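You operate a simulated robot arm through the tools that you are given. There is no shell and no other tool. Be economical: measure what you need, move in short steps, check, and stop when the job is done.

The job below is to be done with a simulated two-armed robot. You get a single attempt, and the scene is never put back.

## Task
Carry the red striped carton with both arms and set it on the deck of the trolley.
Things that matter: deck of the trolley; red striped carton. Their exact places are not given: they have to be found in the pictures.

The check looks at the end state, three seconds after you hand in, the way a careful person would. Anything else that was tipped, shoved, dropped, spilled or broken makes it a failure.

## Robot
Two 7-joint arms with two-finger parallel grippers on one trunk, on a base that drives. Base frame: it is fixed to the floor where the robot stands at the start and does not move with it; the origin is under the middle of the robot, x ahead of it, y to its left, z up; the surface under the hand at the start is at about z = 0.8. Readings come in m, rad, newtons and seconds.
The left shoulder is at the start at [0.05, 0.209, 1.196], the right one opposite. With the tool pointing down near the work surface each hand reaches from about 0.1 to 0.9 m from the robot's upright axis, wherever it stands, measured 20 degrees to its own side. Places, roughly: deck of the trolley [-3.6, 1.3, 0.3]; red striped carton (24x17x11 cm) [0.6, -0.2, 0.8]. Payload 4.4 kg a hand.
The TCP of each hand is the grasp point between the finger pads, 0.023 m short of the fingertips. In the tool frame z runs along the fingers and y along their closing line. Largest opening 0.094 m; finger width 0.038, thickness 0.01; the body of the gripper, 0.054 by 0.096 m, starts 0.039 m behind the TCP.
Orientation is that of the tool frame in the base frame, as a unit quaternion [x, y, z, w]. With the fingers straight down and closing along the base's y, the tool's x points along the base's -x, its y along +y and its z along -z.

## Interface
- The arms move only by the tool jog_arm. It takes "left_targets", "right_targets" or both (then of equal length, played together; a hand with none holds still); each is a list of rows, each a list of 7 numbers: the turn, a rotation vector about the tool's x, y, z in rad, then the shift along the tool's x, y, z in m, then the opening, from 0 (shut) to 1 (fully open). In form: [[rx, ry, rz, dx, dy, dz, jaw], ...]. A call has 1 to 20 rows; each row is the pose to reach, as a shift and turn from the pose commanded when the call began, along the tool's axes at that moment. Rows are played at 5 a second. More than 0.05 m and 0.15 rad between two rows, or a gripper value outside its range, and nothing of the call is played. Where a pose cannot be reached the arm comes as near as it can. A force on the tool above 40 N (or 10 N above the force at the start of the call, whichever is more), or a blocked arm, ends the call early, and 0.2 s more pass. Each finger travels about 0.108 m/s and halts on what it meets, pressing with about 22 N; the grip force reading is that of the motor and also rises with nothing between the fingers. The clock runs only during rows and for 0.2 s after the last one: add rows that repeat a pose to give the fingers time. It gives the time, the measured TCP pose, the force on the tool (base axes), the opening and the grip force at its end, in the units of the frame above (readings bear some noise), with the torque about the TCP (base axes, N m) and any sound that the robot's microphone picked up, and new pictures: "pictures" is both (left out), scene, wrist or none (wrist: the cameras of the hands that moved).
- Cameras (640 x 400 px; columns grow to the right, rows downward): "scene" is now at [0.1539, -0.0226, 1.3729]; the picture's right is [-0.25, -0.97, 0.00], its down [-0.50, 0.13, -0.86] and it looks along [0.83, -0.21, -0.51] (base axes); focal length 296 px, centre (320, 200). "left" rides on the left gripper at [0.087, -0.016, -0.074] in its tool frame; the picture's right is [0.18, 0.98, 0.00], its down [-0.58, 0.11, -0.81] and it looks along [-0.79, 0.15, 0.59] (tool axes); focal length 243 px, centre (320, 200). "right" rides on the right gripper at [0.086, 0.016, -0.074] in its tool frame; the picture's right is [-0.18, 0.98, 0.00], its down [-0.58, -0.11, -0.81] and it looks along [-0.79, -0.15, 0.59] (tool axes); focal length 243 px, centre (320, 200).
- slide_trunk(by): slides the trunk up (or, below 0, down) by that many m; the arms and the scene camera ride with it, the base frame stays. It gives what a move gives, with no picture.
- base_move(legs): drives the robot by 1 to 6 legs, each [ahead, left, turn to the left] in m, m and rad, along the robot's own axes; the way and the turn of a leg run together, so that a leg with both is an arc; at most 1.5 m and 3.142 rad a leg. The arms and the cameras ride along, it lands a little off, and it stops where it bumps. It gives what a move gives, and a new picture of the scene camera.
- head_to(pan, tilt): turns the head with the scene camera to pan (to the left, within 1.396 rad either way) and tilt (down, from -0.506 to 1.204), counted from straight ahead of the robot. It gives what a move gives, and a new picture of the scene camera.
- locate(camera, pixels): for up to 12 pixels [column, row] of the newest picture of that camera ("zoom" is the newest enlarged one), the place [x, y, z] in the base frame of the surface seen there, good to about 0.003 m. No time passes.
- inspect(camera, box): a new picture of the part [left, top, right, bottom] of that camera's present view, enlarged. No time passes.
- finish_job(): hands the job in; it is judged then, once.

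Keep the steps short. Do not move on a guess: measure, check each grasp and each placing, and mend mistakes. In all there are 80 turns and 260 pictures (those below and enlarged ones count). Leave the grippers open and the arms clear of the work at the hand-in unless told otherwise, and finish with a single line.

The tools are called after "Emit:" as name(argument=value, ...) on one line, values as JSON. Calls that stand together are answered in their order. jog_arm: Moves the arms, as the interface text tells. Its arguments: {"type":"object","properties":{"left_targets":{"type":"array","items":{"type":"array","items":{"type":"number"}}},"right_targets":{"type":"array","items":{"type":"array","items":{"type":"number"}}},"pictures":{"type":"string","enum":["both","scene","wrist","none"]}},"required":[]} The other tools are called the same way: slide_trunk (by) slides the trunk up or down; base_move (legs) drives the base; head_to (pan, tilt) turns the head that bears the scene camera; locate (camera, pixels) gives the place of the surface under pixels of a picture; inspect (camera, box) takes an enlarged picture of a part of a camera's view; finish_job () hands the job in.

At the start:

```text
time_s: 0.0
left_eef_pos: [0.579, 0.1115, 1.1947]
left_tcp_rot: [-0.001, 1.0, 0.0, 0.0]
left_contact_force: [-0.2, -0.3, -0.1]
left_wrist_torque: [-0.03, 0.0, -0.01]
left_grip_width: 0.0941
left_grasp_force: 0.0
right_eef_pos: [0.5842, -0.399, 1.1577]
right_tcp_rot: [0.0, 1.0, 0.0, 0.0]
right_contact_force: [0.3, 0.8, 0.3]
right_wrist_torque: [0.0, 0.01, 0.02]
right_grip_width: 0.0941
right_grasp_force: 0.0
trunk travel left (down, up): [-0.275, 0.288]
robot x, y, heading: [-0.0002, 0.0009, 0.0]
head pan, tilt: [-0.25, 0.539]
```

scene: 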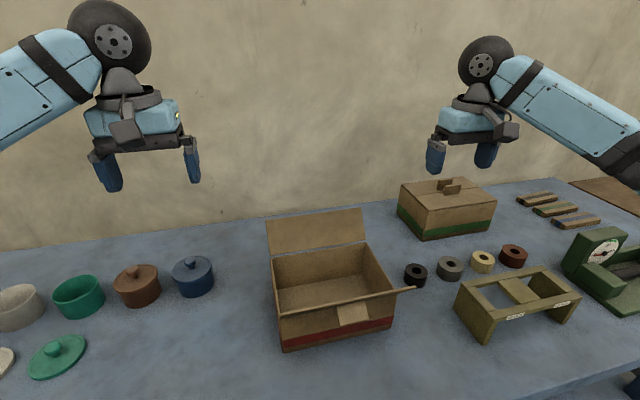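
right: 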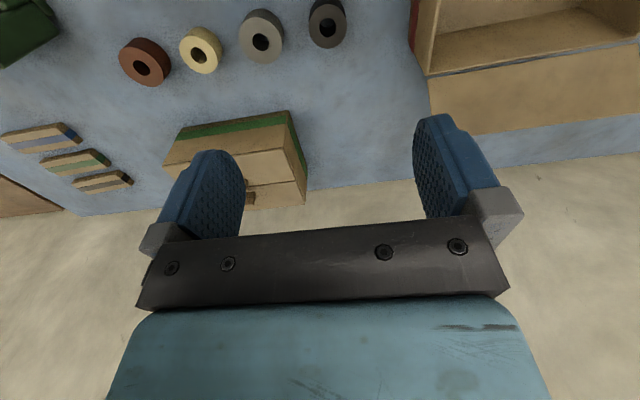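
left: 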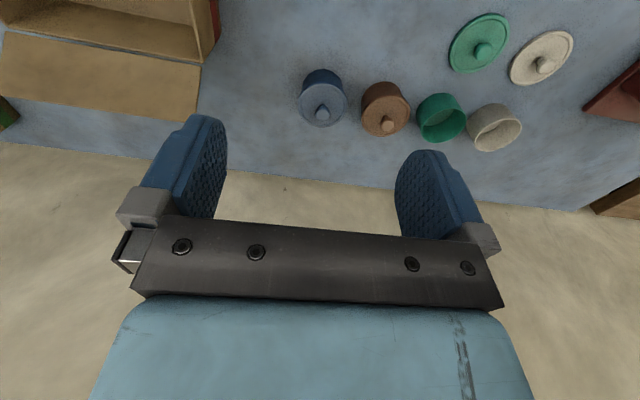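

I see an open carton with a red stripe at about (330,290). I'll enlarge it and measure points on it.

Emit:
inspect(camera="scene", box=[240, 190, 440, 360])

Emit:
locate(camera="scene", pixels=[[272, 256], [282, 350], [278, 312], [392, 325], [395, 291], [364, 243], [267, 215], [361, 208], [411, 288], [320, 275], [230, 330], [415, 330]])

```text
2.35 times, centred on (340, 275) of scene
```

zoom: 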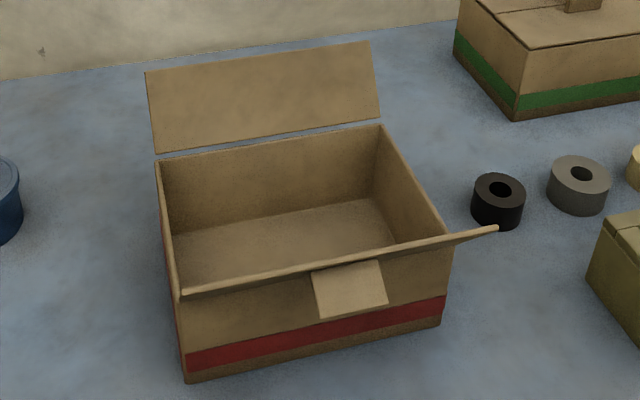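

```text
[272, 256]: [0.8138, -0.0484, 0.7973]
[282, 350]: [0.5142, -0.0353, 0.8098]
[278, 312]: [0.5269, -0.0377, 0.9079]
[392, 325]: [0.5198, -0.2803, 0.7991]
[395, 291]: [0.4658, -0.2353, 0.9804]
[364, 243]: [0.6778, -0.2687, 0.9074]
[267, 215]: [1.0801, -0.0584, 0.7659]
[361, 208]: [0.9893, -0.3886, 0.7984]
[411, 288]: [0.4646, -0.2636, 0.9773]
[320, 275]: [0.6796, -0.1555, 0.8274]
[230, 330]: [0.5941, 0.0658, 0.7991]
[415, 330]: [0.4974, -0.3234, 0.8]
```

The carton has flaps in front and at the back (leaning outward), and bare left and right side walls, which suit one hand each. I measure the rims precisely.

Emit:
locate(camera="zoom", pixels=[[159, 168], [167, 220], [173, 250], [178, 280], [388, 137], [405, 163], [420, 187], [440, 219], [186, 375], [440, 320], [310, 345], [270, 160]])

Emit:
locate(camera="right", pixels=[[431, 72], [425, 40], [416, 20], [500, 62], [412, 40]])

Emit:
locate(camera="left", pixels=[[200, 55], [207, 30], [213, 30], [212, 10], [190, 50]])

```text
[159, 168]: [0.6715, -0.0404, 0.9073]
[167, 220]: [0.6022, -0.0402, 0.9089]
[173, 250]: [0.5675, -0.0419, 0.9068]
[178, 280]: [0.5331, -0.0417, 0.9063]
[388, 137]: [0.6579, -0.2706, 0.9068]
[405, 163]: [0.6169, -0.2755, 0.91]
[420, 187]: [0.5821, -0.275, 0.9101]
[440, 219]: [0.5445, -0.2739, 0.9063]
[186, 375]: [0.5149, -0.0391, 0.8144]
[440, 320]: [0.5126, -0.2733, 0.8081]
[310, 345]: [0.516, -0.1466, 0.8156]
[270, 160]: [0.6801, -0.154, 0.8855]
```

```text
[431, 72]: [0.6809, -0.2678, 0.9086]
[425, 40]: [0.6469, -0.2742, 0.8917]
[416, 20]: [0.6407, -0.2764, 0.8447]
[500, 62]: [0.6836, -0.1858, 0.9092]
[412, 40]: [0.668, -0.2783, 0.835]
```

```text
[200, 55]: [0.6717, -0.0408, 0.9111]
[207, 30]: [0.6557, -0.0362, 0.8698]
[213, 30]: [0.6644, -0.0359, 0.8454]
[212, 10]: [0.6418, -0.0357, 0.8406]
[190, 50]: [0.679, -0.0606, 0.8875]
```

The carton is square to the base frame: x 0.513–0.683, outer walls y −0.276 and −0.037, rim z 0.908. I bring both hands above the side walls at z≈1.0, jaws open.

Emit:
jog_arm(left_targets=[[0, 0, 0, -0.003, -0.025, 0.033, 1], [0, 0, 0, -0.006, -0.05, 0.065, 1], [0, 0, 0, -0.009, -0.075, 0.0975, 1], [0, 0, 0, -0.013, -0.1, 0.13, 1], [0, 0, 0, -0.016, -0.125, 0.163, 1], [0, 0, 0, -0.019, -0.1505, 0.195, 1], [0, 0, 0, -0.019, -0.1505, 0.195, 1]], right_targets=[[0, 0, 0, -0.002, 0.021, 0.026, 1], [0, 0, 0, -0.005, 0.042, 0.052, 1], [0, 0, 0, -0.007, 0.063, 0.079, 1], [0, 0, 0, -0.009, 0.083, 0.105, 1], [0, 0, 0, -0.012, 0.104, 0.131, 1], [0, 0, 0, -0.014, 0.125, 0.158, 1], [0, 0, 0, -0.014, 0.125, 0.158, 1]])

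```text
time_s: 1.6
left_eef_pos: [0.5983, -0.0374, 0.9997]
left_tcp_rot: [-0.001, 1.0, 0.0, 0.0]
left_contact_force: [0.3, -0.3, 0.5]
left_wrist_torque: [0.0, 0.0, 0.0]
left_grip_width: 0.094
left_grasp_force: 0.0
right_eef_pos: [0.5972, -0.2726, 0.9984]
right_tcp_rot: [0.0, 1.0, 0.0, 0.0]
right_contact_force: [-0.4, -0.2, 0.5]
right_wrist_torque: [-0.02, 0.02, -0.01]
right_grip_width: 0.0941
right_grasp_force: 0.1
trunk travel left (down, up): [-0.275, 0.288]
robot x, y, heading: [0.0006, 0.0009, -0.004]
head pan, tilt: [-0.25, 0.539]
```

scene: 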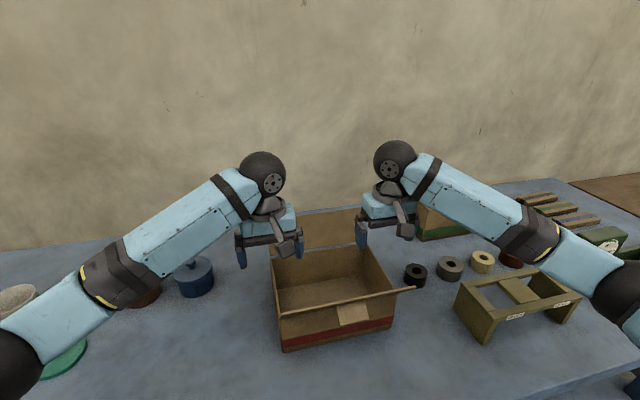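
right: 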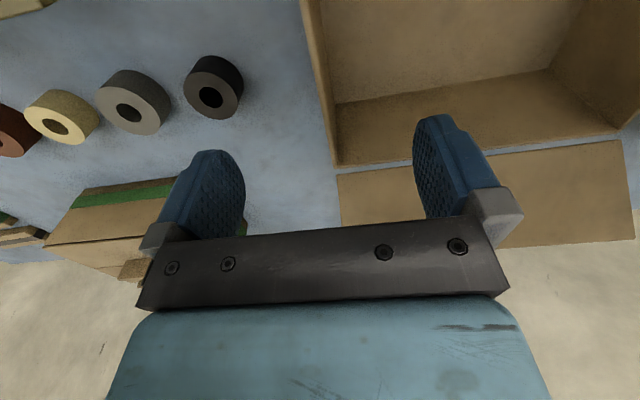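
left: 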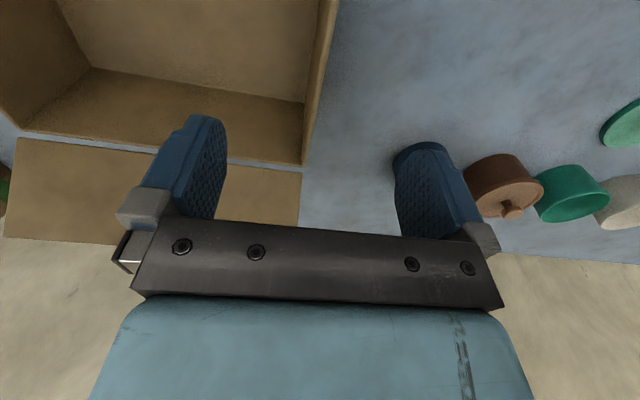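

Both walls lie between the fingers. I lower 0.11 m, jaws open.

Emit:
jog_arm(left_targets=[[0, 0, 0, 0, -0.001, 0.04, 1], [0, 0, 0, 0, -0.001, 0.08, 1], [0, 0, 0, 0, -0.001, 0.112, 1], [0, 0, 0, 0, -0.001, 0.112, 1]], right_targets=[[0, 0, 0, 0, -0.001, 0.04, 1], [0, 0, 0, 0, -0.001, 0.08, 1], [0, 0, 0, 0, -0.001, 0.11, 1], [0, 0, 0, 0, -0.001, 0.11, 1]])

```text
time_s: 2.6
left_eef_pos: [0.598, -0.0384, 0.8882]
left_tcp_rot: [-0.001, 1.0, 0.0, 0.001]
left_contact_force: [-0.1, 0.5, -0.7]
left_wrist_torque: [0.0, -0.02, 0.0]
left_grip_width: 0.0939
left_grasp_force: 0.0
right_eef_pos: [0.5993, -0.274, 0.8889]
right_tcp_rot: [0.0, 1.0, 0.0, 0.0]
right_contact_force: [0.3, 0.2, -0.3]
right_wrist_torque: [-0.02, 0.0, 0.05]
right_grip_width: 0.0937
right_grasp_force: 0.1
trunk travel left (down, up): [-0.275, 0.288]
robot x, y, heading: [0.0009, -0.0033, 0.003]
head pan, tilt: [-0.25, 0.539]
```

scene: 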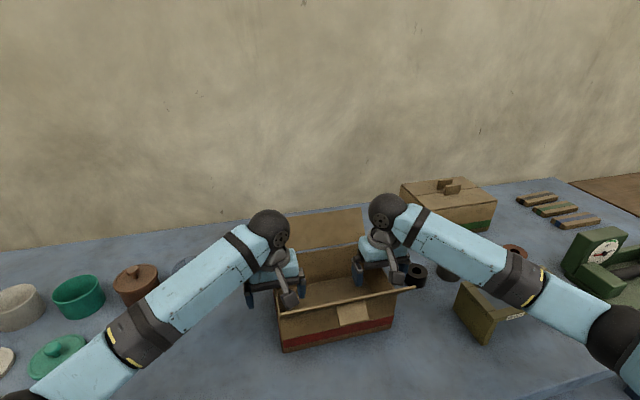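
right: 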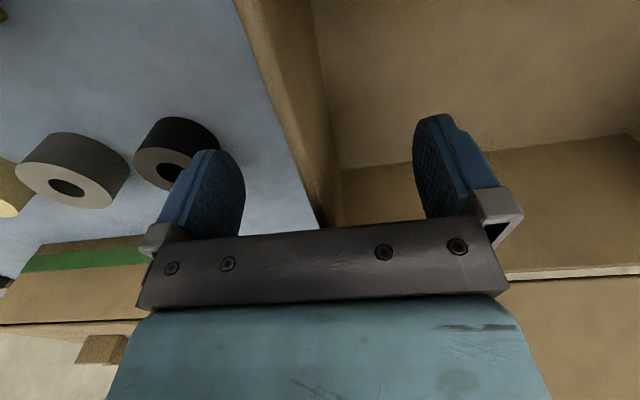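
left: 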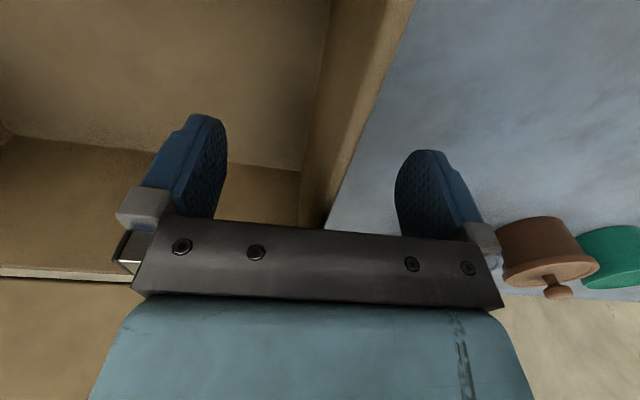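

Walls are centred between the fingers. I go 8 mm deeper and shut both jaws.

Emit:
jog_arm(left_targets=[[0, 0, 0, 0, 0, 0.008, 1], [0, 0, 0, 0, 0, 0.008, 0.7], [0, 0, 0, 0, 0, 0.008, 0.4], [0, 0, 0, 0, 0, 0.008, 0.15], [0, 0, 0, 0, 0, 0.008, 0], [0, 0, 0, 0, 0, 0.008, 0], [0, 0, 0, 0, 0, 0.008, 0]], right_targets=[[0, 0, 0, 0, 0, 0.008, 1], [0, 0, 0, 0, 0, 0.008, 0.7], [0, 0, 0, 0, 0, 0.008, 0.4], [0, 0, 0, 0, 0, 0.008, 0.15], [0, 0, 0, 0, 0, 0.008, 0], [0, 0, 0, 0, 0, 0.008, 0], [0, 0, 0, 0, 0, 0.008, 0]])

```text
time_s: 4.2
left_eef_pos: [0.6004, -0.0387, 0.8802]
left_tcp_rot: [0.0, 1.0, 0.0, 0.0]
left_contact_force: [-1.3, -3.3, 3.5]
left_wrist_torque: [0.06, 0.27, -0.25]
left_grip_width: 0.005
left_grasp_force: 22.1
right_eef_pos: [0.6002, -0.2734, 0.8819]
right_tcp_rot: [-0.001, 1.0, 0.0, 0.0]
right_contact_force: [1.2, 4.0, 0.3]
right_wrist_torque: [-0.07, 0.2, -0.12]
right_grip_width: 0.0054
right_grasp_force: 21.9
trunk travel left (down, up): [-0.275, 0.288]
robot x, y, heading: [0.0007, 0.0003, 0.004]
head pan, tilt: [-0.25, 0.539]
```

scene: 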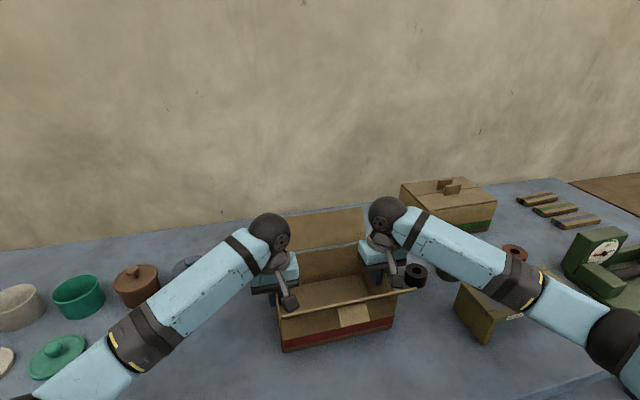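
right: 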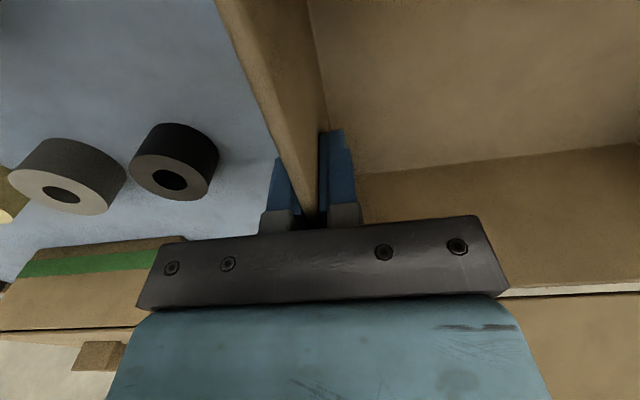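
left: 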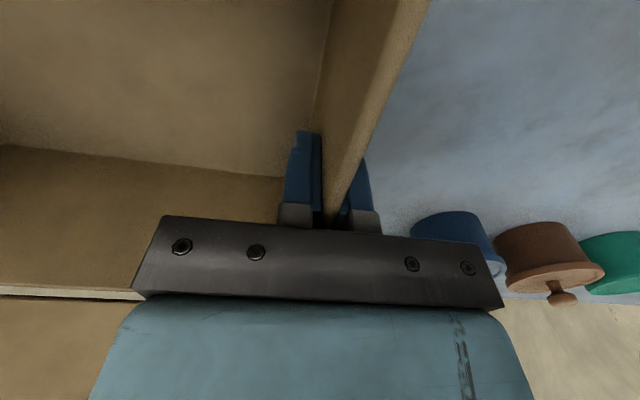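

Both jaws hold a 5 mm wall at 22 N. I lift a little with the trunk so both hands rise together.

Emit:
slide_trunk(by=0.06)

Emit:
inspect(camera="scene", box=[220, 180, 460, 380])

```text
time_s: 5.2
left_eef_pos: [0.5998, -0.0387, 0.9393]
left_tcp_rot: [0.0, 1.0, 0.0, -0.001]
left_contact_force: [-0.8, -6.8, -1.4]
left_wrist_torque: [-0.05, -0.06, -0.25]
left_grip_width: 0.0049
left_grasp_force: 22.0
right_eef_pos: [0.6003, -0.2747, 0.9418]
right_tcp_rot: [0.0, 1.0, 0.0, 0.0]
right_contact_force: [1.8, 6.4, -1.7]
right_wrist_torque: [-0.17, 0.09, -0.08]
right_grip_width: 0.0051
right_grasp_force: 22.3
trunk travel left (down, up): [-0.335, 0.228]
robot x, y, heading: [-0.0024, 0.0034, -0.004]
head pan, tilt: [-0.25, 0.539]
```

```text
2.00 times, centred on (340, 280) of scene
```

zoom: 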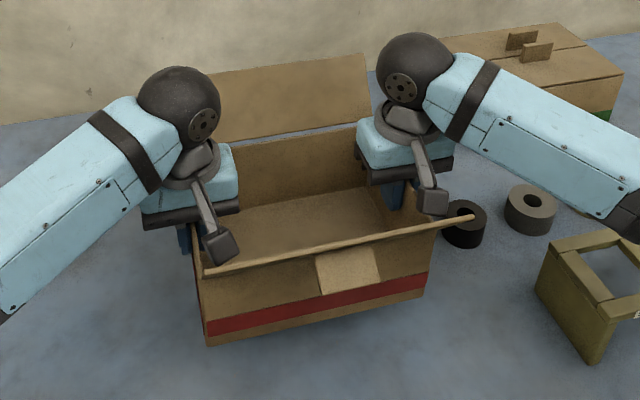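

The carton hangs level and light. I raise it 0.10 m more, then look around left and right before driving.

Emit:
slide_trunk(by=0.1)

Emit:
head_to(pan=1.39, tilt=0.4)

Emit:
head_to(pan=-1.39, tilt=0.4)

```text
time_s: 6.5
left_eef_pos: [0.6, -0.0392, 1.0398]
left_tcp_rot: [0.0, 1.0, 0.0, -0.002]
left_contact_force: [-1.6, -10.2, -1.7]
left_wrist_torque: [-0.01, 0.11, -0.35]
left_grip_width: 0.0049
left_grasp_force: 22.1
right_eef_pos: [0.6002, -0.2752, 1.0403]
right_tcp_rot: [0.0, 1.0, 0.0, 0.0]
right_contact_force: [1.5, 9.8, -2.5]
right_wrist_torque: [-0.13, -0.11, -0.13]
right_grip_width: 0.005
right_grasp_force: 21.7
trunk travel left (down, up): [-0.435, 0.128]
robot x, y, heading: [0.0007, 0.0029, -0.003]
head pan, tilt: [-0.25, 0.539]
```

```text
time_s: 8.2
left_eef_pos: [0.5998, -0.0381, 1.04]
left_tcp_rot: [-0.001, 1.0, 0.0, -0.002]
left_contact_force: [-2.2, -12.9, -1.0]
left_wrist_torque: [0.02, 0.2, -0.34]
left_grip_width: 0.005
left_grasp_force: 22.6
right_eef_pos: [0.6005, -0.275, 1.0406]
right_tcp_rot: [0.0, 1.0, 0.0, 0.0]
right_contact_force: [2.3, 11.3, -2.8]
right_wrist_torque: [-0.15, -0.21, -0.12]
right_grip_width: 0.0051
right_grasp_force: 21.5
trunk travel left (down, up): [-0.435, 0.128]
robot x, y, heading: [-0.0021, -0.0006, 0.002]
head pan, tilt: [1.389, 0.4]
```

scene: 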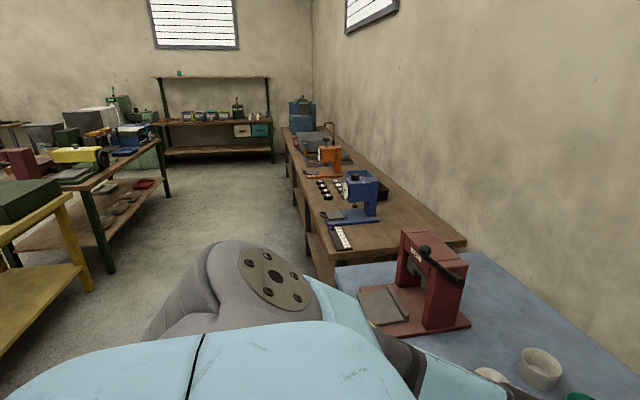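

```text
time_s: 10.7
left_eef_pos: [0.599, -0.0398, 1.0392]
left_tcp_rot: [0.0, 1.0, 0.0, -0.001]
left_contact_force: [-1.6, -15.1, -1.7]
left_wrist_torque: [0.07, 0.08, -0.35]
left_grip_width: 0.0051
left_grasp_force: 21.9
right_eef_pos: [0.5996, -0.2747, 1.0409]
right_tcp_rot: [0.0, 1.0, -0.001, 0.001]
right_contact_force: [2.3, 14.9, -2.8]
right_wrist_torque: [-0.12, -0.11, -0.17]
right_grip_width: 0.0049
right_grasp_force: 21.9
trunk travel left (down, up): [-0.435, 0.128]
robot x, y, heading: [0.0015, 0.0006, 0.002]
head pan, tilt: [-1.389, 0.4]
```

scene: 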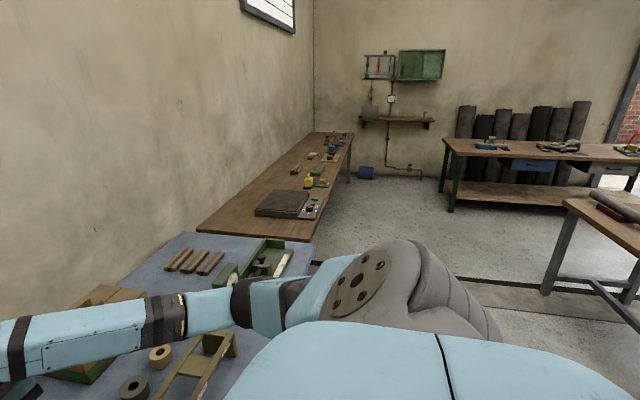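

Equal and opposite sideways forces (±15 N) are building between the hands; I ease each hand 1 mm inward, and measure obstacles at right.

Emit:
jog_arm(left_targets=[[0, 0, 0, 0, -0.001, 0, 0], [0, 0, 0, 0, -0.001, 0, 0]], right_targets=[[0, 0, 0, 0, 0.001, 0, 0], [0, 0, 0, 0, 0.001, 0, 0]], pictures="none")

Emit:
locate(camera="scene", pixels=[[565, 205], [548, 290], [312, 240], [320, 265], [450, 210], [480, 285], [630, 325]])

Emit:
head_to(pan=1.39, tilt=0.5)

Emit:
locate(camera="scene", pixels=[[70, 170], [90, 255], [10, 300], [112, 230], [350, 235], [200, 200], [10, 200], [170, 155], [335, 250]])

```text
time_s: 11.3
left_eef_pos: [0.6006, -0.0397, 1.0391]
left_tcp_rot: [0.0, 1.0, 0.001, -0.001]
left_contact_force: [-4.7, 0.2, -0.7]
left_wrist_torque: [-0.5, -0.24, -0.91]
left_grip_width: 0.0048
left_grasp_force: 21.7
right_eef_pos: [0.5996, -0.2748, 1.0412]
right_tcp_rot: [0.0, 1.0, -0.002, 0.0]
right_contact_force: [4.2, -1.1, -2.8]
right_wrist_torque: [0.31, 0.27, -0.09]
right_grip_width: 0.0048
right_grasp_force: 22.5
trunk travel left (down, up): [-0.435, 0.128]
robot x, y, heading: [-0.0008, -0.0009, -0.0]
head pan, tilt: [-1.389, 0.4]
```

```text
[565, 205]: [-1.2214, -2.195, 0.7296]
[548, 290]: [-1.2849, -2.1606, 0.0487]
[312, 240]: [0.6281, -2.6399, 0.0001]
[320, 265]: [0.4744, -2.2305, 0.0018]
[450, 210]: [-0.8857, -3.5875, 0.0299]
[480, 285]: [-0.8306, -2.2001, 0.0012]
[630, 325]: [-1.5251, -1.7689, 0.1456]
```

```text
time_s: 13.7
left_eef_pos: [0.5989, -0.0392, 1.039]
left_tcp_rot: [-0.001, 1.0, 0.0, -0.001]
left_contact_force: [-4.6, 33.7, -1.6]
left_wrist_torque: [-0.51, 0.18, -0.81]
left_grip_width: 0.005
left_grasp_force: 22.0
right_eef_pos: [0.5995, -0.2744, 1.0409]
right_tcp_rot: [0.001, 1.0, -0.002, 0.0]
right_contact_force: [3.7, -33.3, -2.0]
right_wrist_torque: [0.3, -0.17, -0.14]
right_grip_width: 0.0049
right_grasp_force: 21.9
trunk travel left (down, up): [-0.435, 0.128]
robot x, y, heading: [-0.0002, 0.001, 0.002]
head pan, tilt: [1.389, 0.499]
```

scene: 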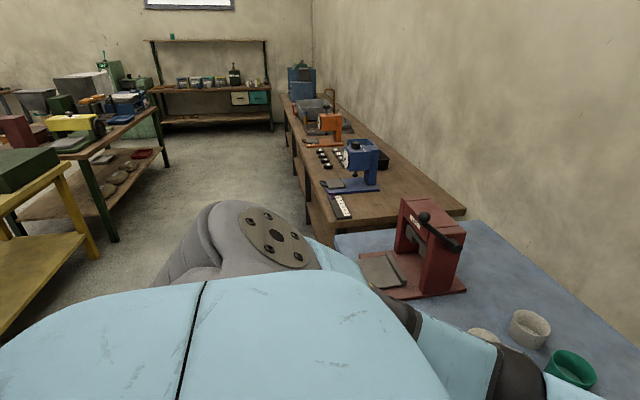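

```text
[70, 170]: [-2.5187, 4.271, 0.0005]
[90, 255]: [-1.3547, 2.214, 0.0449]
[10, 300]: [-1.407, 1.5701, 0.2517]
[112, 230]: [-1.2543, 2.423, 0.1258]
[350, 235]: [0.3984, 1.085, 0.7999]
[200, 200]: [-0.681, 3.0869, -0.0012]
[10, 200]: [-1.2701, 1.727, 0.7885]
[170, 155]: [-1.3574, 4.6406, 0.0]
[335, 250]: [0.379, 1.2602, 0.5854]
```

Overshot: now a 33 N squeeze. I ease each hand 0.7 mm outward and let it settle.

Emit:
jog_arm(left_targets=[[0, 0, 0, 0, 0.0007, 0, 0], [0, 0, 0, 0, 0.0007, 0, 0], [0, 0, 0, 0, 0.0007, 0, 0], [0, 0, 0, 0, 0.0007, 0, 0], [0, 0, 0, 0, 0.0007, 0, 0], [0, 0, 0, 0, 0.0007, 0, 0], [0, 0, 0, 0, 0.0007, 0, 0], [0, 0, 0, 0, 0.0007, 0, 0], [0, 0, 0, 0, 0.0007, 0, 0], [0, 0, 0, 0, 0.0007, 0, 0]], right_targets=[[0, 0, 0, 0, -0.0007, 0, 0], [0, 0, 0, 0, -0.0007, 0, 0], [0, 0, 0, 0, -0.0007, 0, 0], [0, 0, 0, 0, -0.0007, 0, 0], [0, 0, 0, 0, -0.0007, 0, 0], [0, 0, 0, 0, -0.0007, 0, 0], [0, 0, 0, 0, -0.0007, 0, 0], [0, 0, 0, 0, -0.0007, 0, 0], [0, 0, 0, 0, -0.0007, 0, 0], [0, 0, 0, 0, -0.0007, 0, 0]], pictures="none")

Emit:
inspect(camera="scene", box=[0, 0, 320, 200])

```text
time_s: 15.9
left_eef_pos: [0.5993, -0.0386, 1.0386]
left_tcp_rot: [-0.001, 1.0, 0.001, -0.002]
left_contact_force: [-3.8, 34.8, 0.1]
left_wrist_torque: [-0.47, 0.07, -0.66]
left_grip_width: 0.0051
left_grasp_force: 22.0
right_eef_pos: [0.5994, -0.2748, 1.0417]
right_tcp_rot: [0.001, 1.0, 0.001, 0.0]
right_contact_force: [3.8, -34.3, -4.6]
right_wrist_torque: [-0.06, -0.11, -0.22]
right_grip_width: 0.0052
right_grasp_force: 21.6
trunk travel left (down, up): [-0.435, 0.128]
robot x, y, heading: [-0.0003, -0.0009, 0.001]
head pan, tilt: [1.389, 0.499]
```

```text
2.00 times, centred on (160, 100) of scene
```

zoom: 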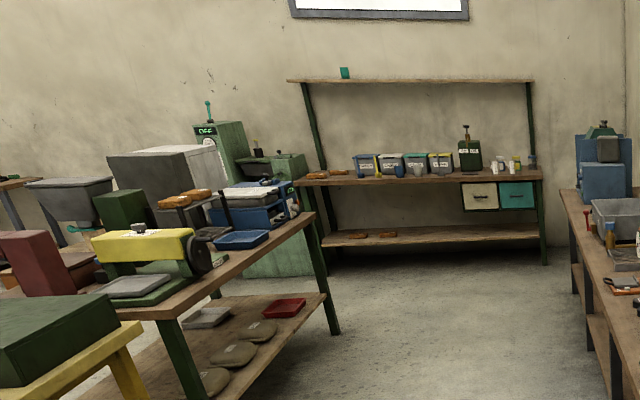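

Still 34 N; I ease 0.6 mm more each.

Emit:
jog_arm(left_targets=[[0, 0, 0, 0, 0.0006, 0, 0], [0, 0, 0, 0, 0.0006, 0, 0], [0, 0, 0, 0, 0.0006, 0, 0], [0, 0, 0, 0, 0.0006, 0, 0], [0, 0, 0, 0, 0.0006, 0, 0], [0, 0, 0, 0, 0.0006, 0, 0], [0, 0, 0, 0, 0.0006, 0, 0], [0, 0, 0, 0, 0.0006, 0, 0], [0, 0, 0, 0, 0.0006, 0, 0], [0, 0, 0, 0, 0.0006, 0, 0]], right_targets=[[0, 0, 0, 0, -0.0006, 0, 0], [0, 0, 0, 0, -0.0006, 0, 0], [0, 0, 0, 0, -0.0006, 0, 0], [0, 0, 0, 0, -0.0006, 0, 0], [0, 0, 0, 0, -0.0006, 0, 0], [0, 0, 0, 0, -0.0006, 0, 0], [0, 0, 0, 0, -0.0006, 0, 0], [0, 0, 0, 0, -0.0006, 0, 0], [0, 0, 0, 0, -0.0006, 0, 0], [0, 0, 0, 0, -0.0006, 0, 0]], pictures="none")

```text
time_s: 18.1
left_eef_pos: [0.6002, -0.0396, 1.0391]
left_tcp_rot: [0.0, 1.0, 0.0, -0.001]
left_contact_force: [-4.6, 11.0, 0.0]
left_wrist_torque: [-0.02, -0.06, -0.61]
left_grip_width: 0.0049
left_grasp_force: 21.9
right_eef_pos: [0.5998, -0.2747, 1.0412]
right_tcp_rot: [0.001, 1.0, 0.0, 0.0]
right_contact_force: [4.7, -12.8, -2.7]
right_wrist_torque: [-0.12, 0.08, -0.44]
right_grip_width: 0.0048
right_grasp_force: 22.1
trunk travel left (down, up): [-0.435, 0.128]
robot x, y, heading: [0.0009, 0.0026, 0.0]
head pan, tilt: [1.389, 0.499]
```

Forces are mild. The space straight behind isn't seen yet, so I back only 0.55 m clear of the bench (edge x≈0.39), then look to both sides.

Emit:
base_move(legs=[[-0.55, 0, 0]])

Emit:
base_move(legs=[[0, 0, 0.8]])

```text
time_s: 21.3
left_eef_pos: [0.0435, -0.043, 1.0399]
left_tcp_rot: [0.005, 1.0, -0.001, 0.0]
left_contact_force: [-4.5, -3.5, -1.9]
left_wrist_torque: [-0.02, 0.03, -0.64]
left_grip_width: 0.0049
left_grasp_force: 21.9
right_eef_pos: [0.0419, -0.2789, 1.042]
right_tcp_rot: [0.005, 1.0, 0.0, 0.0]
right_contact_force: [4.3, 2.8, -3.0]
right_wrist_torque: [-0.14, -0.06, -0.42]
right_grip_width: 0.0049
right_grasp_force: 21.9
trunk travel left (down, up): [-0.435, 0.128]
robot x, y, heading: [-0.5551, 0.0005, -0.016]
head pan, tilt: [1.389, 0.499]
```

scene: 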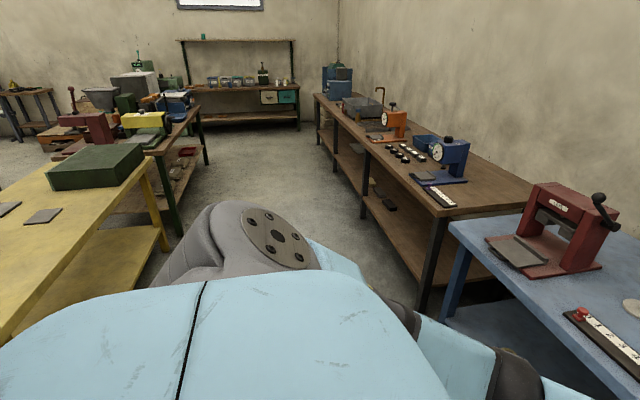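

```text
time_s: 23.8
left_eef_pos: [-0.1016, 0.3966, 1.0376]
left_tcp_rot: [-0.38, 0.925, 0.0, -0.001]
left_contact_force: [-2.3, -3.4, -1.0]
left_wrist_torque: [-0.19, 0.15, -0.41]
left_grip_width: 0.0049
left_grasp_force: 22.4
right_eef_pos: [0.0633, 0.2299, 1.0409]
right_tcp_rot: [-0.38, 0.925, 0.0, -0.001]
right_contact_force: [1.9, 1.2, -3.1]
right_wrist_torque: [0.08, -0.3, -0.24]
right_grip_width: 0.005
right_grasp_force: 22.3
trunk travel left (down, up): [-0.435, 0.128]
robot x, y, heading: [-0.5576, -0.0009, 0.778]
head pan, tilt: [1.389, 0.499]
```

scene: 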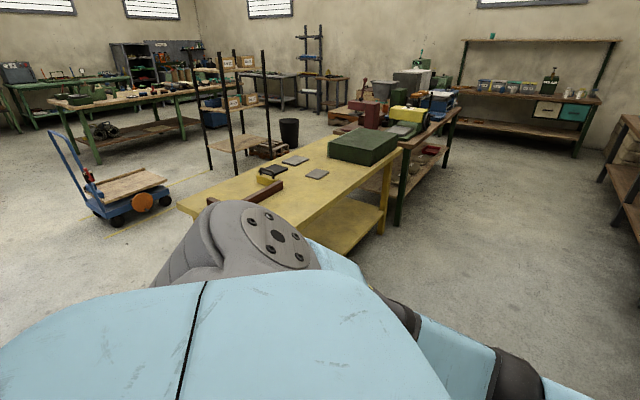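

The trolley is visible at about (115,190): blue handle on its left end, wooden deck, and something on or by it. I enlarge and measure.

Emit:
inspect(camera="scene", box=[30, 110, 230, 250])

Emit:
locate(camera="scene", pixels=[[85, 185], [155, 168], [168, 183], [108, 201], [130, 185], [145, 203], [48, 135], [90, 178], [180, 208], [385, 235], [60, 260], [150, 270]])

```text
2.86 times, centred on (130, 180) of scene
```

zoom: 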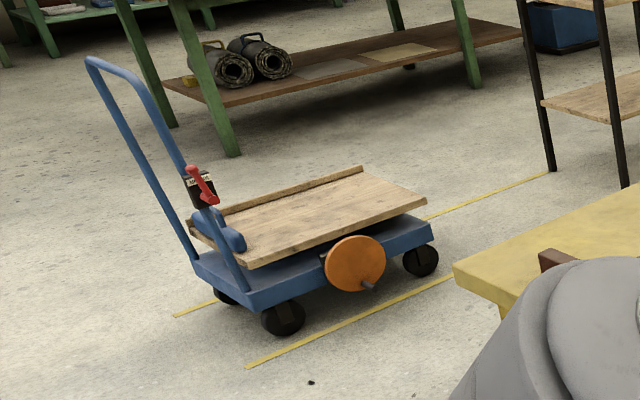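

```text
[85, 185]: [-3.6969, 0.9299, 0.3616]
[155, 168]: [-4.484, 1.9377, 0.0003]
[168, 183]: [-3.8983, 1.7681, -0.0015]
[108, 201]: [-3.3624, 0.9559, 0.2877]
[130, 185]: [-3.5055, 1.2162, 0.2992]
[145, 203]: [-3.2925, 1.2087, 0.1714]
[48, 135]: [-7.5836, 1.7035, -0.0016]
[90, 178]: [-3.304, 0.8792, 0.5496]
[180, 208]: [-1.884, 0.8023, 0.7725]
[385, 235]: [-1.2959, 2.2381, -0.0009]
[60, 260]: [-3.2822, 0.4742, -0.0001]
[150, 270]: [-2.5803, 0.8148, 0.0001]
```

Emit:
locate(camera="zoom", pixels=[[250, 265], [300, 247], [360, 227], [420, 203], [260, 220], [310, 205], [355, 182], [360, 170], [335, 215], [240, 240], [355, 262], [205, 190]])

Emit:
locate(camera="scene", pixels=[[49, 134], [64, 130], [66, 145], [92, 200], [101, 212], [66, 175], [178, 213], [200, 230], [234, 170], [208, 170], [100, 160]])

```text
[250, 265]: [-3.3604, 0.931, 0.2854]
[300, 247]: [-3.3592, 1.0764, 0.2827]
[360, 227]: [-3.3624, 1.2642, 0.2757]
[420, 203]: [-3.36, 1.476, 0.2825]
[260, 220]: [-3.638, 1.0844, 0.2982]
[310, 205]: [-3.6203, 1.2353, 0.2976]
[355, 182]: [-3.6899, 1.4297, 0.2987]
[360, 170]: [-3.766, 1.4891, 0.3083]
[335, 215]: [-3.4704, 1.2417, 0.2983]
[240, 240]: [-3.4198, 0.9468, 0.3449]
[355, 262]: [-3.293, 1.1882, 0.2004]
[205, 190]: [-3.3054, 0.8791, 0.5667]
```

```text
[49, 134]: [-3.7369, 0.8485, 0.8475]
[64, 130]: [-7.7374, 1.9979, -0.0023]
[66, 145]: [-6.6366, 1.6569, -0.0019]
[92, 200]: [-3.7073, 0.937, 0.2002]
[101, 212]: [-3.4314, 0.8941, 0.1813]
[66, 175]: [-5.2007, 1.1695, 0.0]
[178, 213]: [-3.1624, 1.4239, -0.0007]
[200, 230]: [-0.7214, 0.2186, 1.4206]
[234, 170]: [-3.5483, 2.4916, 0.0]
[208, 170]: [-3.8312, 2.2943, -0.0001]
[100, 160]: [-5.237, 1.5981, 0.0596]
```

Deck: z≈0.298, x −3.76…−3.36, y 0.93…1.49, handle at the low‑y end, rack posts near (−3.6,2.4). A diagonal approach from the +x/+y corner keeps my left arm away from the handle. First I centre the carton in front of me (shift 0.157 m left).

Emit:
jog_arm(left_targets=[[0, 0, 0, 0, 0.02, 0, 0], [0, 0, 0, 0, 0.04, 0, 0], [0, 0, 0, 0, 0.06, 0, 0], [0, 0, 0, 0, 0.08, 0, 0], [0, 0, 0, 0, 0.1, 0, 0], [0, 0, 0, 0, 0.12, 0, 0], [0, 0, 0, 0, 0.14, 0, 0], [0, 0, 0, 0, 0.157, 0, 0], [0, 0, 0, 0, 0.157, 0, 0], [0, 0, 0, 0, 0.157, 0, 0]], right_targets=[[0, 0, 0, 0, 0.02, 0, 0], [0, 0, 0, 0, 0.04, 0, 0], [0, 0, 0, 0, 0.06, 0, 0], [0, 0, 0, 0, 0.08, 0, 0], [0, 0, 0, 0, 0.1, 0, 0], [0, 0, 0, 0, 0.12, 0, 0], [0, 0, 0, 0, 0.14, 0, 0], [0, 0, 0, 0, 0.157, 0, 0], [0, 0, 0, 0, 0.157, 0, 0], [0, 0, 0, 0, 0.157, 0, 0]], pictures="wrist")

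Emit:
base_move(legs=[[0, 0, 1.2]])

```text
time_s: 26.0
left_eef_pos: [-0.2114, 0.5091, 1.0394]
left_tcp_rot: [-0.381, 0.925, 0.0, -0.002]
left_contact_force: [-0.3, 4.0, -1.3]
left_wrist_torque: [0.22, -0.26, 0.12]
left_grip_width: 0.005
left_grasp_force: 22.1
right_eef_pos: [-0.0462, 0.3413, 1.0407]
right_tcp_rot: [-0.38, 0.925, 0.0, 0.0]
right_contact_force: [1.5, -3.7, -2.9]
right_wrist_torque: [-0.34, 0.21, 0.34]
right_grip_width: 0.0045
right_grasp_force: 21.7
trunk travel left (down, up): [-0.435, 0.128]
robot x, y, heading: [-0.5545, 0.0011, 0.784]
head pan, tilt: [1.389, 0.499]
```

right: 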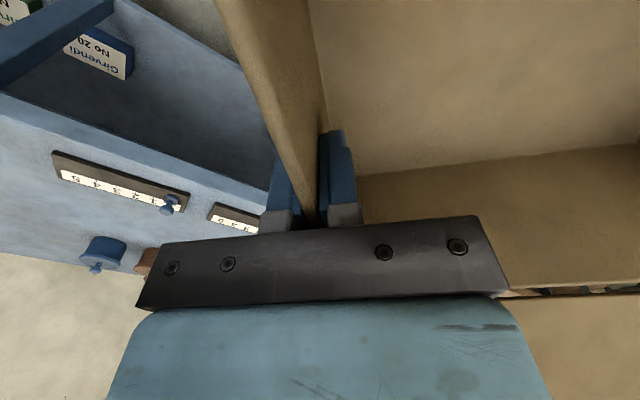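
left: 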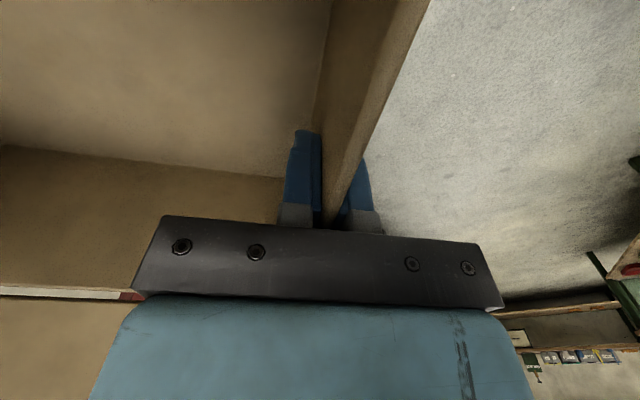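

```text
time_s: 29.3
left_eef_pos: [-0.8802, 0.5204, 1.0396]
left_tcp_rot: [0.824, -0.566, 0.0, 0.001]
left_contact_force: [-4.0, 0.6, 0.2]
left_wrist_torque: [-0.44, -0.53, 0.16]
left_grip_width: 0.0049
left_grasp_force: 22.1
right_eef_pos: [-0.6615, 0.6065, 1.0414]
right_tcp_rot: [0.824, -0.567, 0.0, 0.0]
right_contact_force: [4.8, -0.6, -4.9]
right_wrist_torque: [0.62, -0.08, 0.34]
right_grip_width: 0.0048
right_grasp_force: 21.8
trunk travel left (down, up): [-0.435, 0.128]
robot x, y, heading: [-0.5534, 0.0006, 1.938]
head pan, tilt: [1.389, 0.499]
```

scene: 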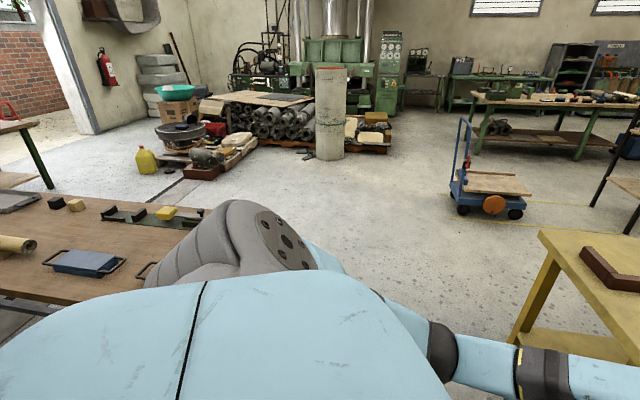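

Open floor to the trolley, between a brown table (left) and the yellow table (right). I measure their corners.

Emit:
locate(camera="scene", pixels=[[538, 236], [620, 232], [512, 345], [210, 210], [150, 285], [45, 200], [595, 205], [635, 232], [480, 215], [400, 300], [300, 220]])

Emit:
head_to(pan=0.3, tilt=0.45)

```text
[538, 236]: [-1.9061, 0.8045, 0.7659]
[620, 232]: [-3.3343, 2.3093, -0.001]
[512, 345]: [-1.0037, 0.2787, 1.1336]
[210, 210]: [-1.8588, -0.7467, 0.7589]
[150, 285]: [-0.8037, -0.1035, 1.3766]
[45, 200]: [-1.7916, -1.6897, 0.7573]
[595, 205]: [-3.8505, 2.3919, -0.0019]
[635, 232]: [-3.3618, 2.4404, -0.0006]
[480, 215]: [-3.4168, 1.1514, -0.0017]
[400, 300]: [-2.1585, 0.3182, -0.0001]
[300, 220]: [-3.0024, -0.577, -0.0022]
```

```text
time_s: 30.6
left_eef_pos: [-0.8793, 0.52, 1.0402]
left_tcp_rot: [0.824, -0.566, 0.002, 0.001]
left_contact_force: [-0.6, 0.0, -0.6]
left_wrist_torque: [-0.43, -0.44, 0.05]
left_grip_width: 0.0048
left_grasp_force: 22.2
right_eef_pos: [-0.6604, 0.6065, 1.0415]
right_tcp_rot: [0.824, -0.566, 0.0, -0.001]
right_contact_force: [1.0, -0.4, -3.8]
right_wrist_torque: [0.58, -0.02, 0.17]
right_grip_width: 0.0049
right_grasp_force: 22.6
trunk travel left (down, up): [-0.435, 0.128]
robot x, y, heading: [-0.5573, 0.0027, 1.937]
head pan, tilt: [0.3, 0.45]
```

scene: 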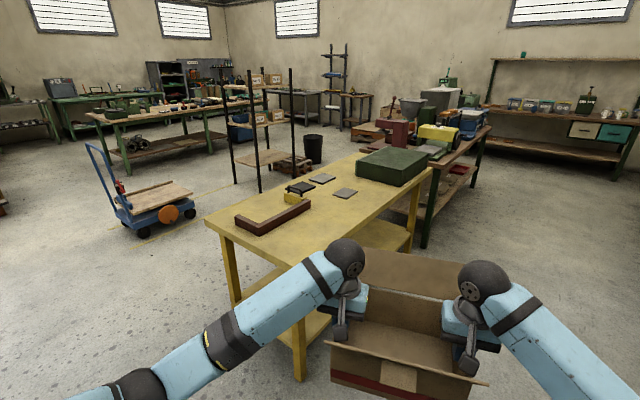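

Emit:
locate(camera="scene", pixels=[[206, 218], [345, 155], [428, 172], [290, 282], [225, 235], [257, 192], [232, 180], [290, 175], [262, 72], [228, 88], [265, 165]])

```text
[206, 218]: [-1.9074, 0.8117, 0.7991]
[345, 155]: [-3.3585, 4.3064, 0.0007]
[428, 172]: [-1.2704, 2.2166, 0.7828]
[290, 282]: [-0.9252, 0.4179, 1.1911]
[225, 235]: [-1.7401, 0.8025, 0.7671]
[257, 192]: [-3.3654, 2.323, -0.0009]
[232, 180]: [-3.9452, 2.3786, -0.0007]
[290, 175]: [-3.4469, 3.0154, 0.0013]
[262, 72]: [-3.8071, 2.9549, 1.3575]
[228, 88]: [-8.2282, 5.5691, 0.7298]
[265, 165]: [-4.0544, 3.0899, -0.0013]
```

Rack spans x −3.4…−3.9, y ≥2.32; yellow table x −1.9…−1.27, y 0.8…2.2; brown table y<−0.75. I turn to face −x and drive 1.0 m down the corridor.

Emit:
base_move(legs=[[0, 0, 1.205], [1.0, 0, 0]])

```text
time_s: 38.8
left_eef_pos: [-2.1592, -0.0777, 1.0386]
left_tcp_rot: [1.0, -0.012, 0.001, 0.0]
left_contact_force: [-1.8, -0.3, 1.2]
left_wrist_torque: [0.27, -0.53, 0.14]
left_grip_width: 0.005
left_grasp_force: 21.9
right_eef_pos: [-2.1542, 0.1574, 1.0409]
right_tcp_rot: [1.0, -0.013, 0.0, 0.0]
right_contact_force: [1.8, 0.2, -4.9]
right_wrist_torque: [0.27, 0.46, 0.29]
right_grip_width: 0.0049
right_grasp_force: 21.8
trunk travel left (down, up): [-0.435, 0.128]
robot x, y, heading: [-1.5559, 0.0299, 3.119]
head pan, tilt: [0.3, 0.45]
```

scene: 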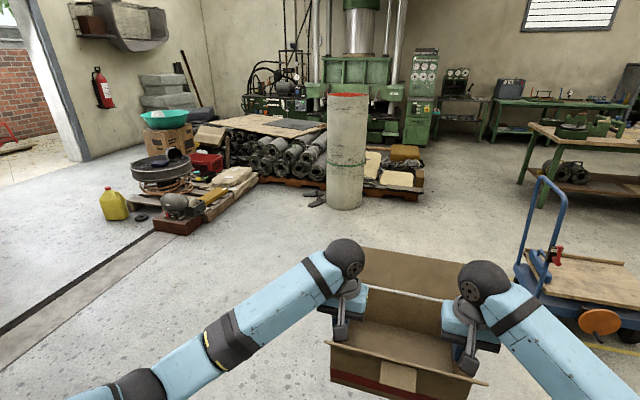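

On course. Ahead 0.95 m, then sidestep right with the carton (bottom z≈0.93) well above the handle top (0.85) and 0.1 m short of it.

Emit:
base_move(legs=[[0.93, 0, 0], [0, -0.95, 0]])

Emit:
head_to(pan=-0.5, tilt=0.6)

```text
time_s: 51.9
left_eef_pos: [-3.0803, 0.8624, 1.0393]
left_tcp_rot: [1.0, 0.006, 0.001, 0.0]
left_contact_force: [-0.2, -0.2, 0.4]
left_wrist_torque: [0.22, -0.25, 0.05]
left_grip_width: 0.005
left_grasp_force: 21.7
right_eef_pos: [-3.0835, 1.0981, 1.0413]
right_tcp_rot: [1.0, 0.007, 0.0, 0.0]
right_contact_force: [0.8, 0.0, -3.8]
right_wrist_torque: [0.23, 0.23, 0.22]
right_grip_width: 0.0048
right_grasp_force: 21.6
trunk travel left (down, up): [-0.435, 0.128]
robot x, y, heading: [-2.4858, 0.9884, -3.124]
head pan, tilt: [0.3, 0.45]
```

scene: 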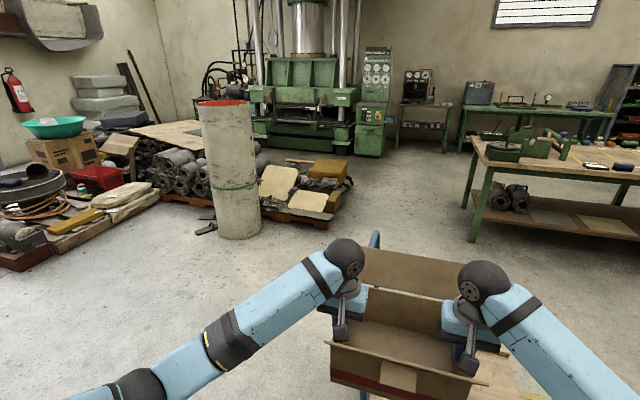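

```text
time_s: 53.0
left_eef_pos: [-3.0807, 0.8626, 1.0395]
left_tcp_rot: [1.0, 0.007, 0.001, 0.0]
left_contact_force: [-0.3, 0.4, -0.2]
left_wrist_torque: [0.22, -0.33, -0.05]
left_grip_width: 0.005
left_grasp_force: 22.1
right_eef_pos: [-3.0833, 1.0975, 1.0401]
right_tcp_rot: [1.0, 0.008, 0.0, 0.001]
right_contact_force: [-0.1, 1.4, -3.5]
right_wrist_torque: [0.15, 0.3, 0.11]
right_grip_width: 0.005
right_grasp_force: 21.8
trunk travel left (down, up): [-0.435, 0.128]
robot x, y, heading: [-2.4817, 0.9883, -3.131]
head pan, tilt: [-0.499, 0.6]
```

scene: 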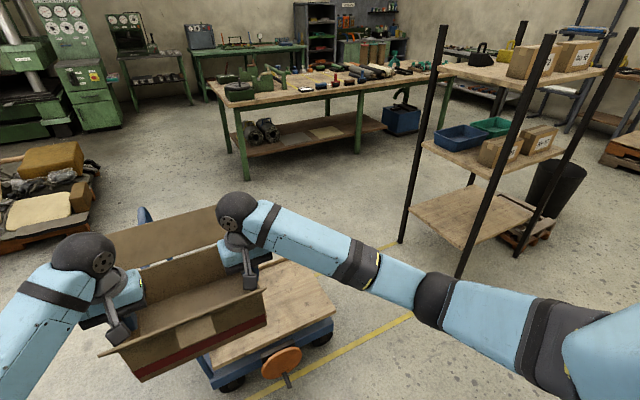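

Next I check how far my elbow sticks out, against the rack.

Emit:
locate(camera="scene", pixels=[[435, 295], [540, 345], [575, 335], [600, 360], [402, 240], [460, 275], [518, 252], [300, 300], [330, 315], [280, 262], [208, 355]])

```text
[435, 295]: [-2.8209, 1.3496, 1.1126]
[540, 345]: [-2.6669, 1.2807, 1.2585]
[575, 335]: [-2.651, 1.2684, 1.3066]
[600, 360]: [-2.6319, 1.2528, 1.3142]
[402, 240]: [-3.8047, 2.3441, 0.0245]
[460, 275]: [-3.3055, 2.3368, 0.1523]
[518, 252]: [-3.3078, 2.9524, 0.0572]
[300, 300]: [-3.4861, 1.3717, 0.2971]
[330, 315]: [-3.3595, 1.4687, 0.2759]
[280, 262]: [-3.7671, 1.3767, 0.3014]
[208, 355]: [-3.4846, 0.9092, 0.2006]
```

The elbow reaches only 0.36 m sideways; ample room. I sidestep right 0.9 m and turn left 0.775 to face the trolley diagonally.

Emit:
base_move(legs=[[0, -0.95, 0], [0, 0, 0.775]])

Emit:
head_to(pan=0, tilt=0.75)

```text
time_s: 63.7
left_eef_pos: [-2.8318, 1.4189, 1.0394]
left_tcp_rot: [0.92, 0.391, 0.0, 0.0]
left_contact_force: [-1.2, -1.1, -0.6]
left_wrist_torque: [0.42, -0.17, 0.07]
left_grip_width: 0.0048
left_grasp_force: 22.2
right_eef_pos: [-3.0005, 1.5822, 1.0416]
right_tcp_rot: [0.92, 0.391, 0.0, -0.001]
right_contact_force: [1.4, 1.1, -3.8]
right_wrist_torque: [-0.11, 0.37, 0.23]
right_grip_width: 0.0051
right_grasp_force: 22.2
trunk travel left (down, up): [-0.435, 0.128]
robot x, y, heading: [-2.5024, 1.932, -2.338]
head pan, tilt: [-0.499, 0.6]
```

scene: 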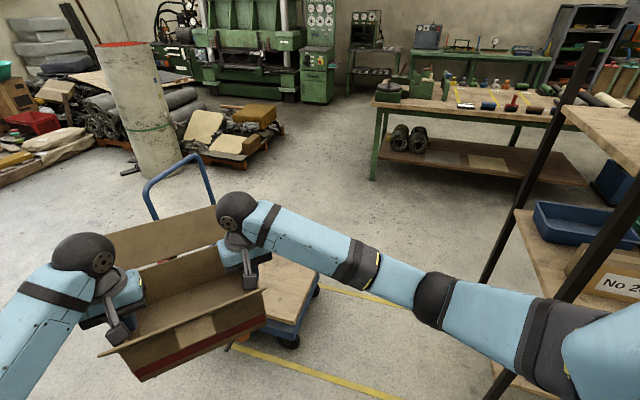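

```text
time_s: 64.7
left_eef_pos: [-2.8302, 1.4201, 1.0398]
left_tcp_rot: [0.92, 0.392, 0.001, 0.0]
left_contact_force: [0.2, -0.6, 0.3]
left_wrist_torque: [0.4, -0.14, -0.01]
left_grip_width: 0.0048
left_grasp_force: 22.0
right_eef_pos: [-3.0004, 1.5813, 1.0407]
right_tcp_rot: [0.92, 0.391, 0.001, 0.0]
right_contact_force: [0.2, 0.7, -4.0]
right_wrist_torque: [-0.2, 0.36, 0.11]
right_grip_width: 0.0049
right_grasp_force: 21.8
trunk travel left (down, up): [-0.435, 0.128]
robot x, y, heading: [-2.4951, 1.9299, -2.337]
head pan, tilt: [0.0, 0.75]
```

scene: 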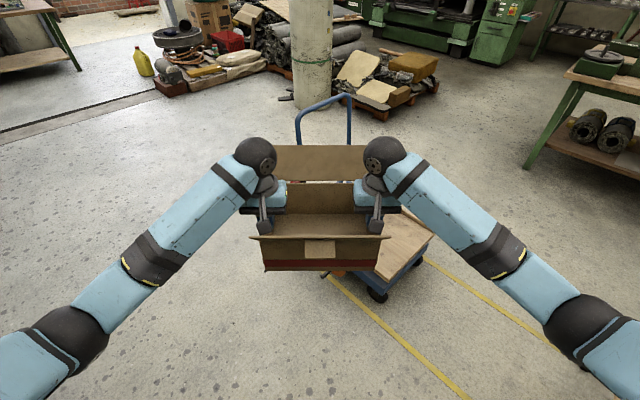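

Carton centre is at (−2.916,1.500); target over the deck (−3.56,1.25). To keep the base off the trolley I extend both arms 0.17 m forward first.

Emit:
jog_arm(left_targets=[[0, 0, 0, -0.02, 0, 0, 0], [0, 0, 0, -0.04, 0, 0, 0], [0, 0, 0, -0.06, 0, 0, 0], [0, 0, 0, -0.08, 0, 0, 0], [0, 0, 0, -0.1, 0, 0, 0], [0, 0, 0, -0.12, 0, 0, 0], [0, 0, 0, -0.14, 0, 0, 0], [0, 0, 0, -0.16, 0, 0, 0], [0, 0, 0, -0.17, 0, 0, 0], [0, 0, 0, -0.17, 0, 0, 0], [0, 0, 0, -0.17, 0, 0, 0]], right_targets=[[0, 0, 0, -0.02, 0, 0, 0], [0, 0, 0, -0.04, 0, 0, 0], [0, 0, 0, -0.06, 0, 0, 0], [0, 0, 0, -0.08, 0, 0, 0], [0, 0, 0, -0.1, 0, 0, 0], [0, 0, 0, -0.12, 0, 0, 0], [0, 0, 0, -0.14, 0, 0, 0], [0, 0, 0, -0.16, 0, 0, 0], [0, 0, 0, -0.17, 0, 0, 0], [0, 0, 0, -0.17, 0, 0, 0], [0, 0, 0, -0.17, 0, 0, 0]], pictures="none")

Emit:
head_to(pan=0, tilt=1.2)

```text
time_s: 67.0
left_eef_pos: [-2.9492, 1.2957, 1.0385]
left_tcp_rot: [0.92, 0.393, 0.002, 0.0]
left_contact_force: [18.2, -7.7, -1.0]
left_wrist_torque: [0.52, -0.12, -0.84]
left_grip_width: 0.0047
left_grasp_force: 21.8
right_eef_pos: [-3.1175, 1.4595, 1.0411]
right_tcp_rot: [0.92, 0.391, 0.001, 0.0]
right_contact_force: [-18.9, 8.1, -3.1]
right_wrist_torque: [-0.4, 0.21, -0.84]
right_grip_width: 0.005
right_grasp_force: 22.0
trunk travel left (down, up): [-0.435, 0.128]
robot x, y, heading: [-2.4982, 1.9291, -2.336]
head pan, tilt: [0.0, 0.75]
```

```text
time_s: 68.0
left_eef_pos: [-2.9502, 1.2974, 1.0402]
left_tcp_rot: [0.92, 0.393, 0.002, 0.001]
left_contact_force: [21.1, -10.7, -2.2]
left_wrist_torque: [0.39, -0.09, -0.81]
left_grip_width: 0.0052
left_grasp_force: 21.7
right_eef_pos: [-3.1188, 1.4602, 1.0423]
right_tcp_rot: [0.92, 0.391, 0.0, 0.0]
right_contact_force: [-21.5, 10.9, -2.2]
right_wrist_torque: [-0.4, 0.08, -0.84]
right_grip_width: 0.0052
right_grasp_force: 22.0
trunk travel left (down, up): [-0.435, 0.128]
robot x, y, heading: [-2.5009, 1.9301, -2.336]
head pan, tilt: [0.0, 1.201]
```

scene: 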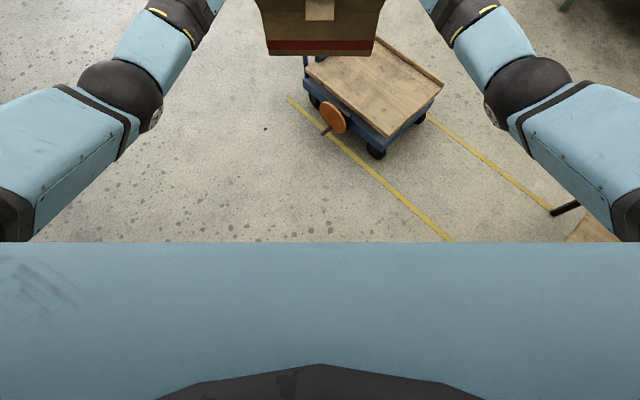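

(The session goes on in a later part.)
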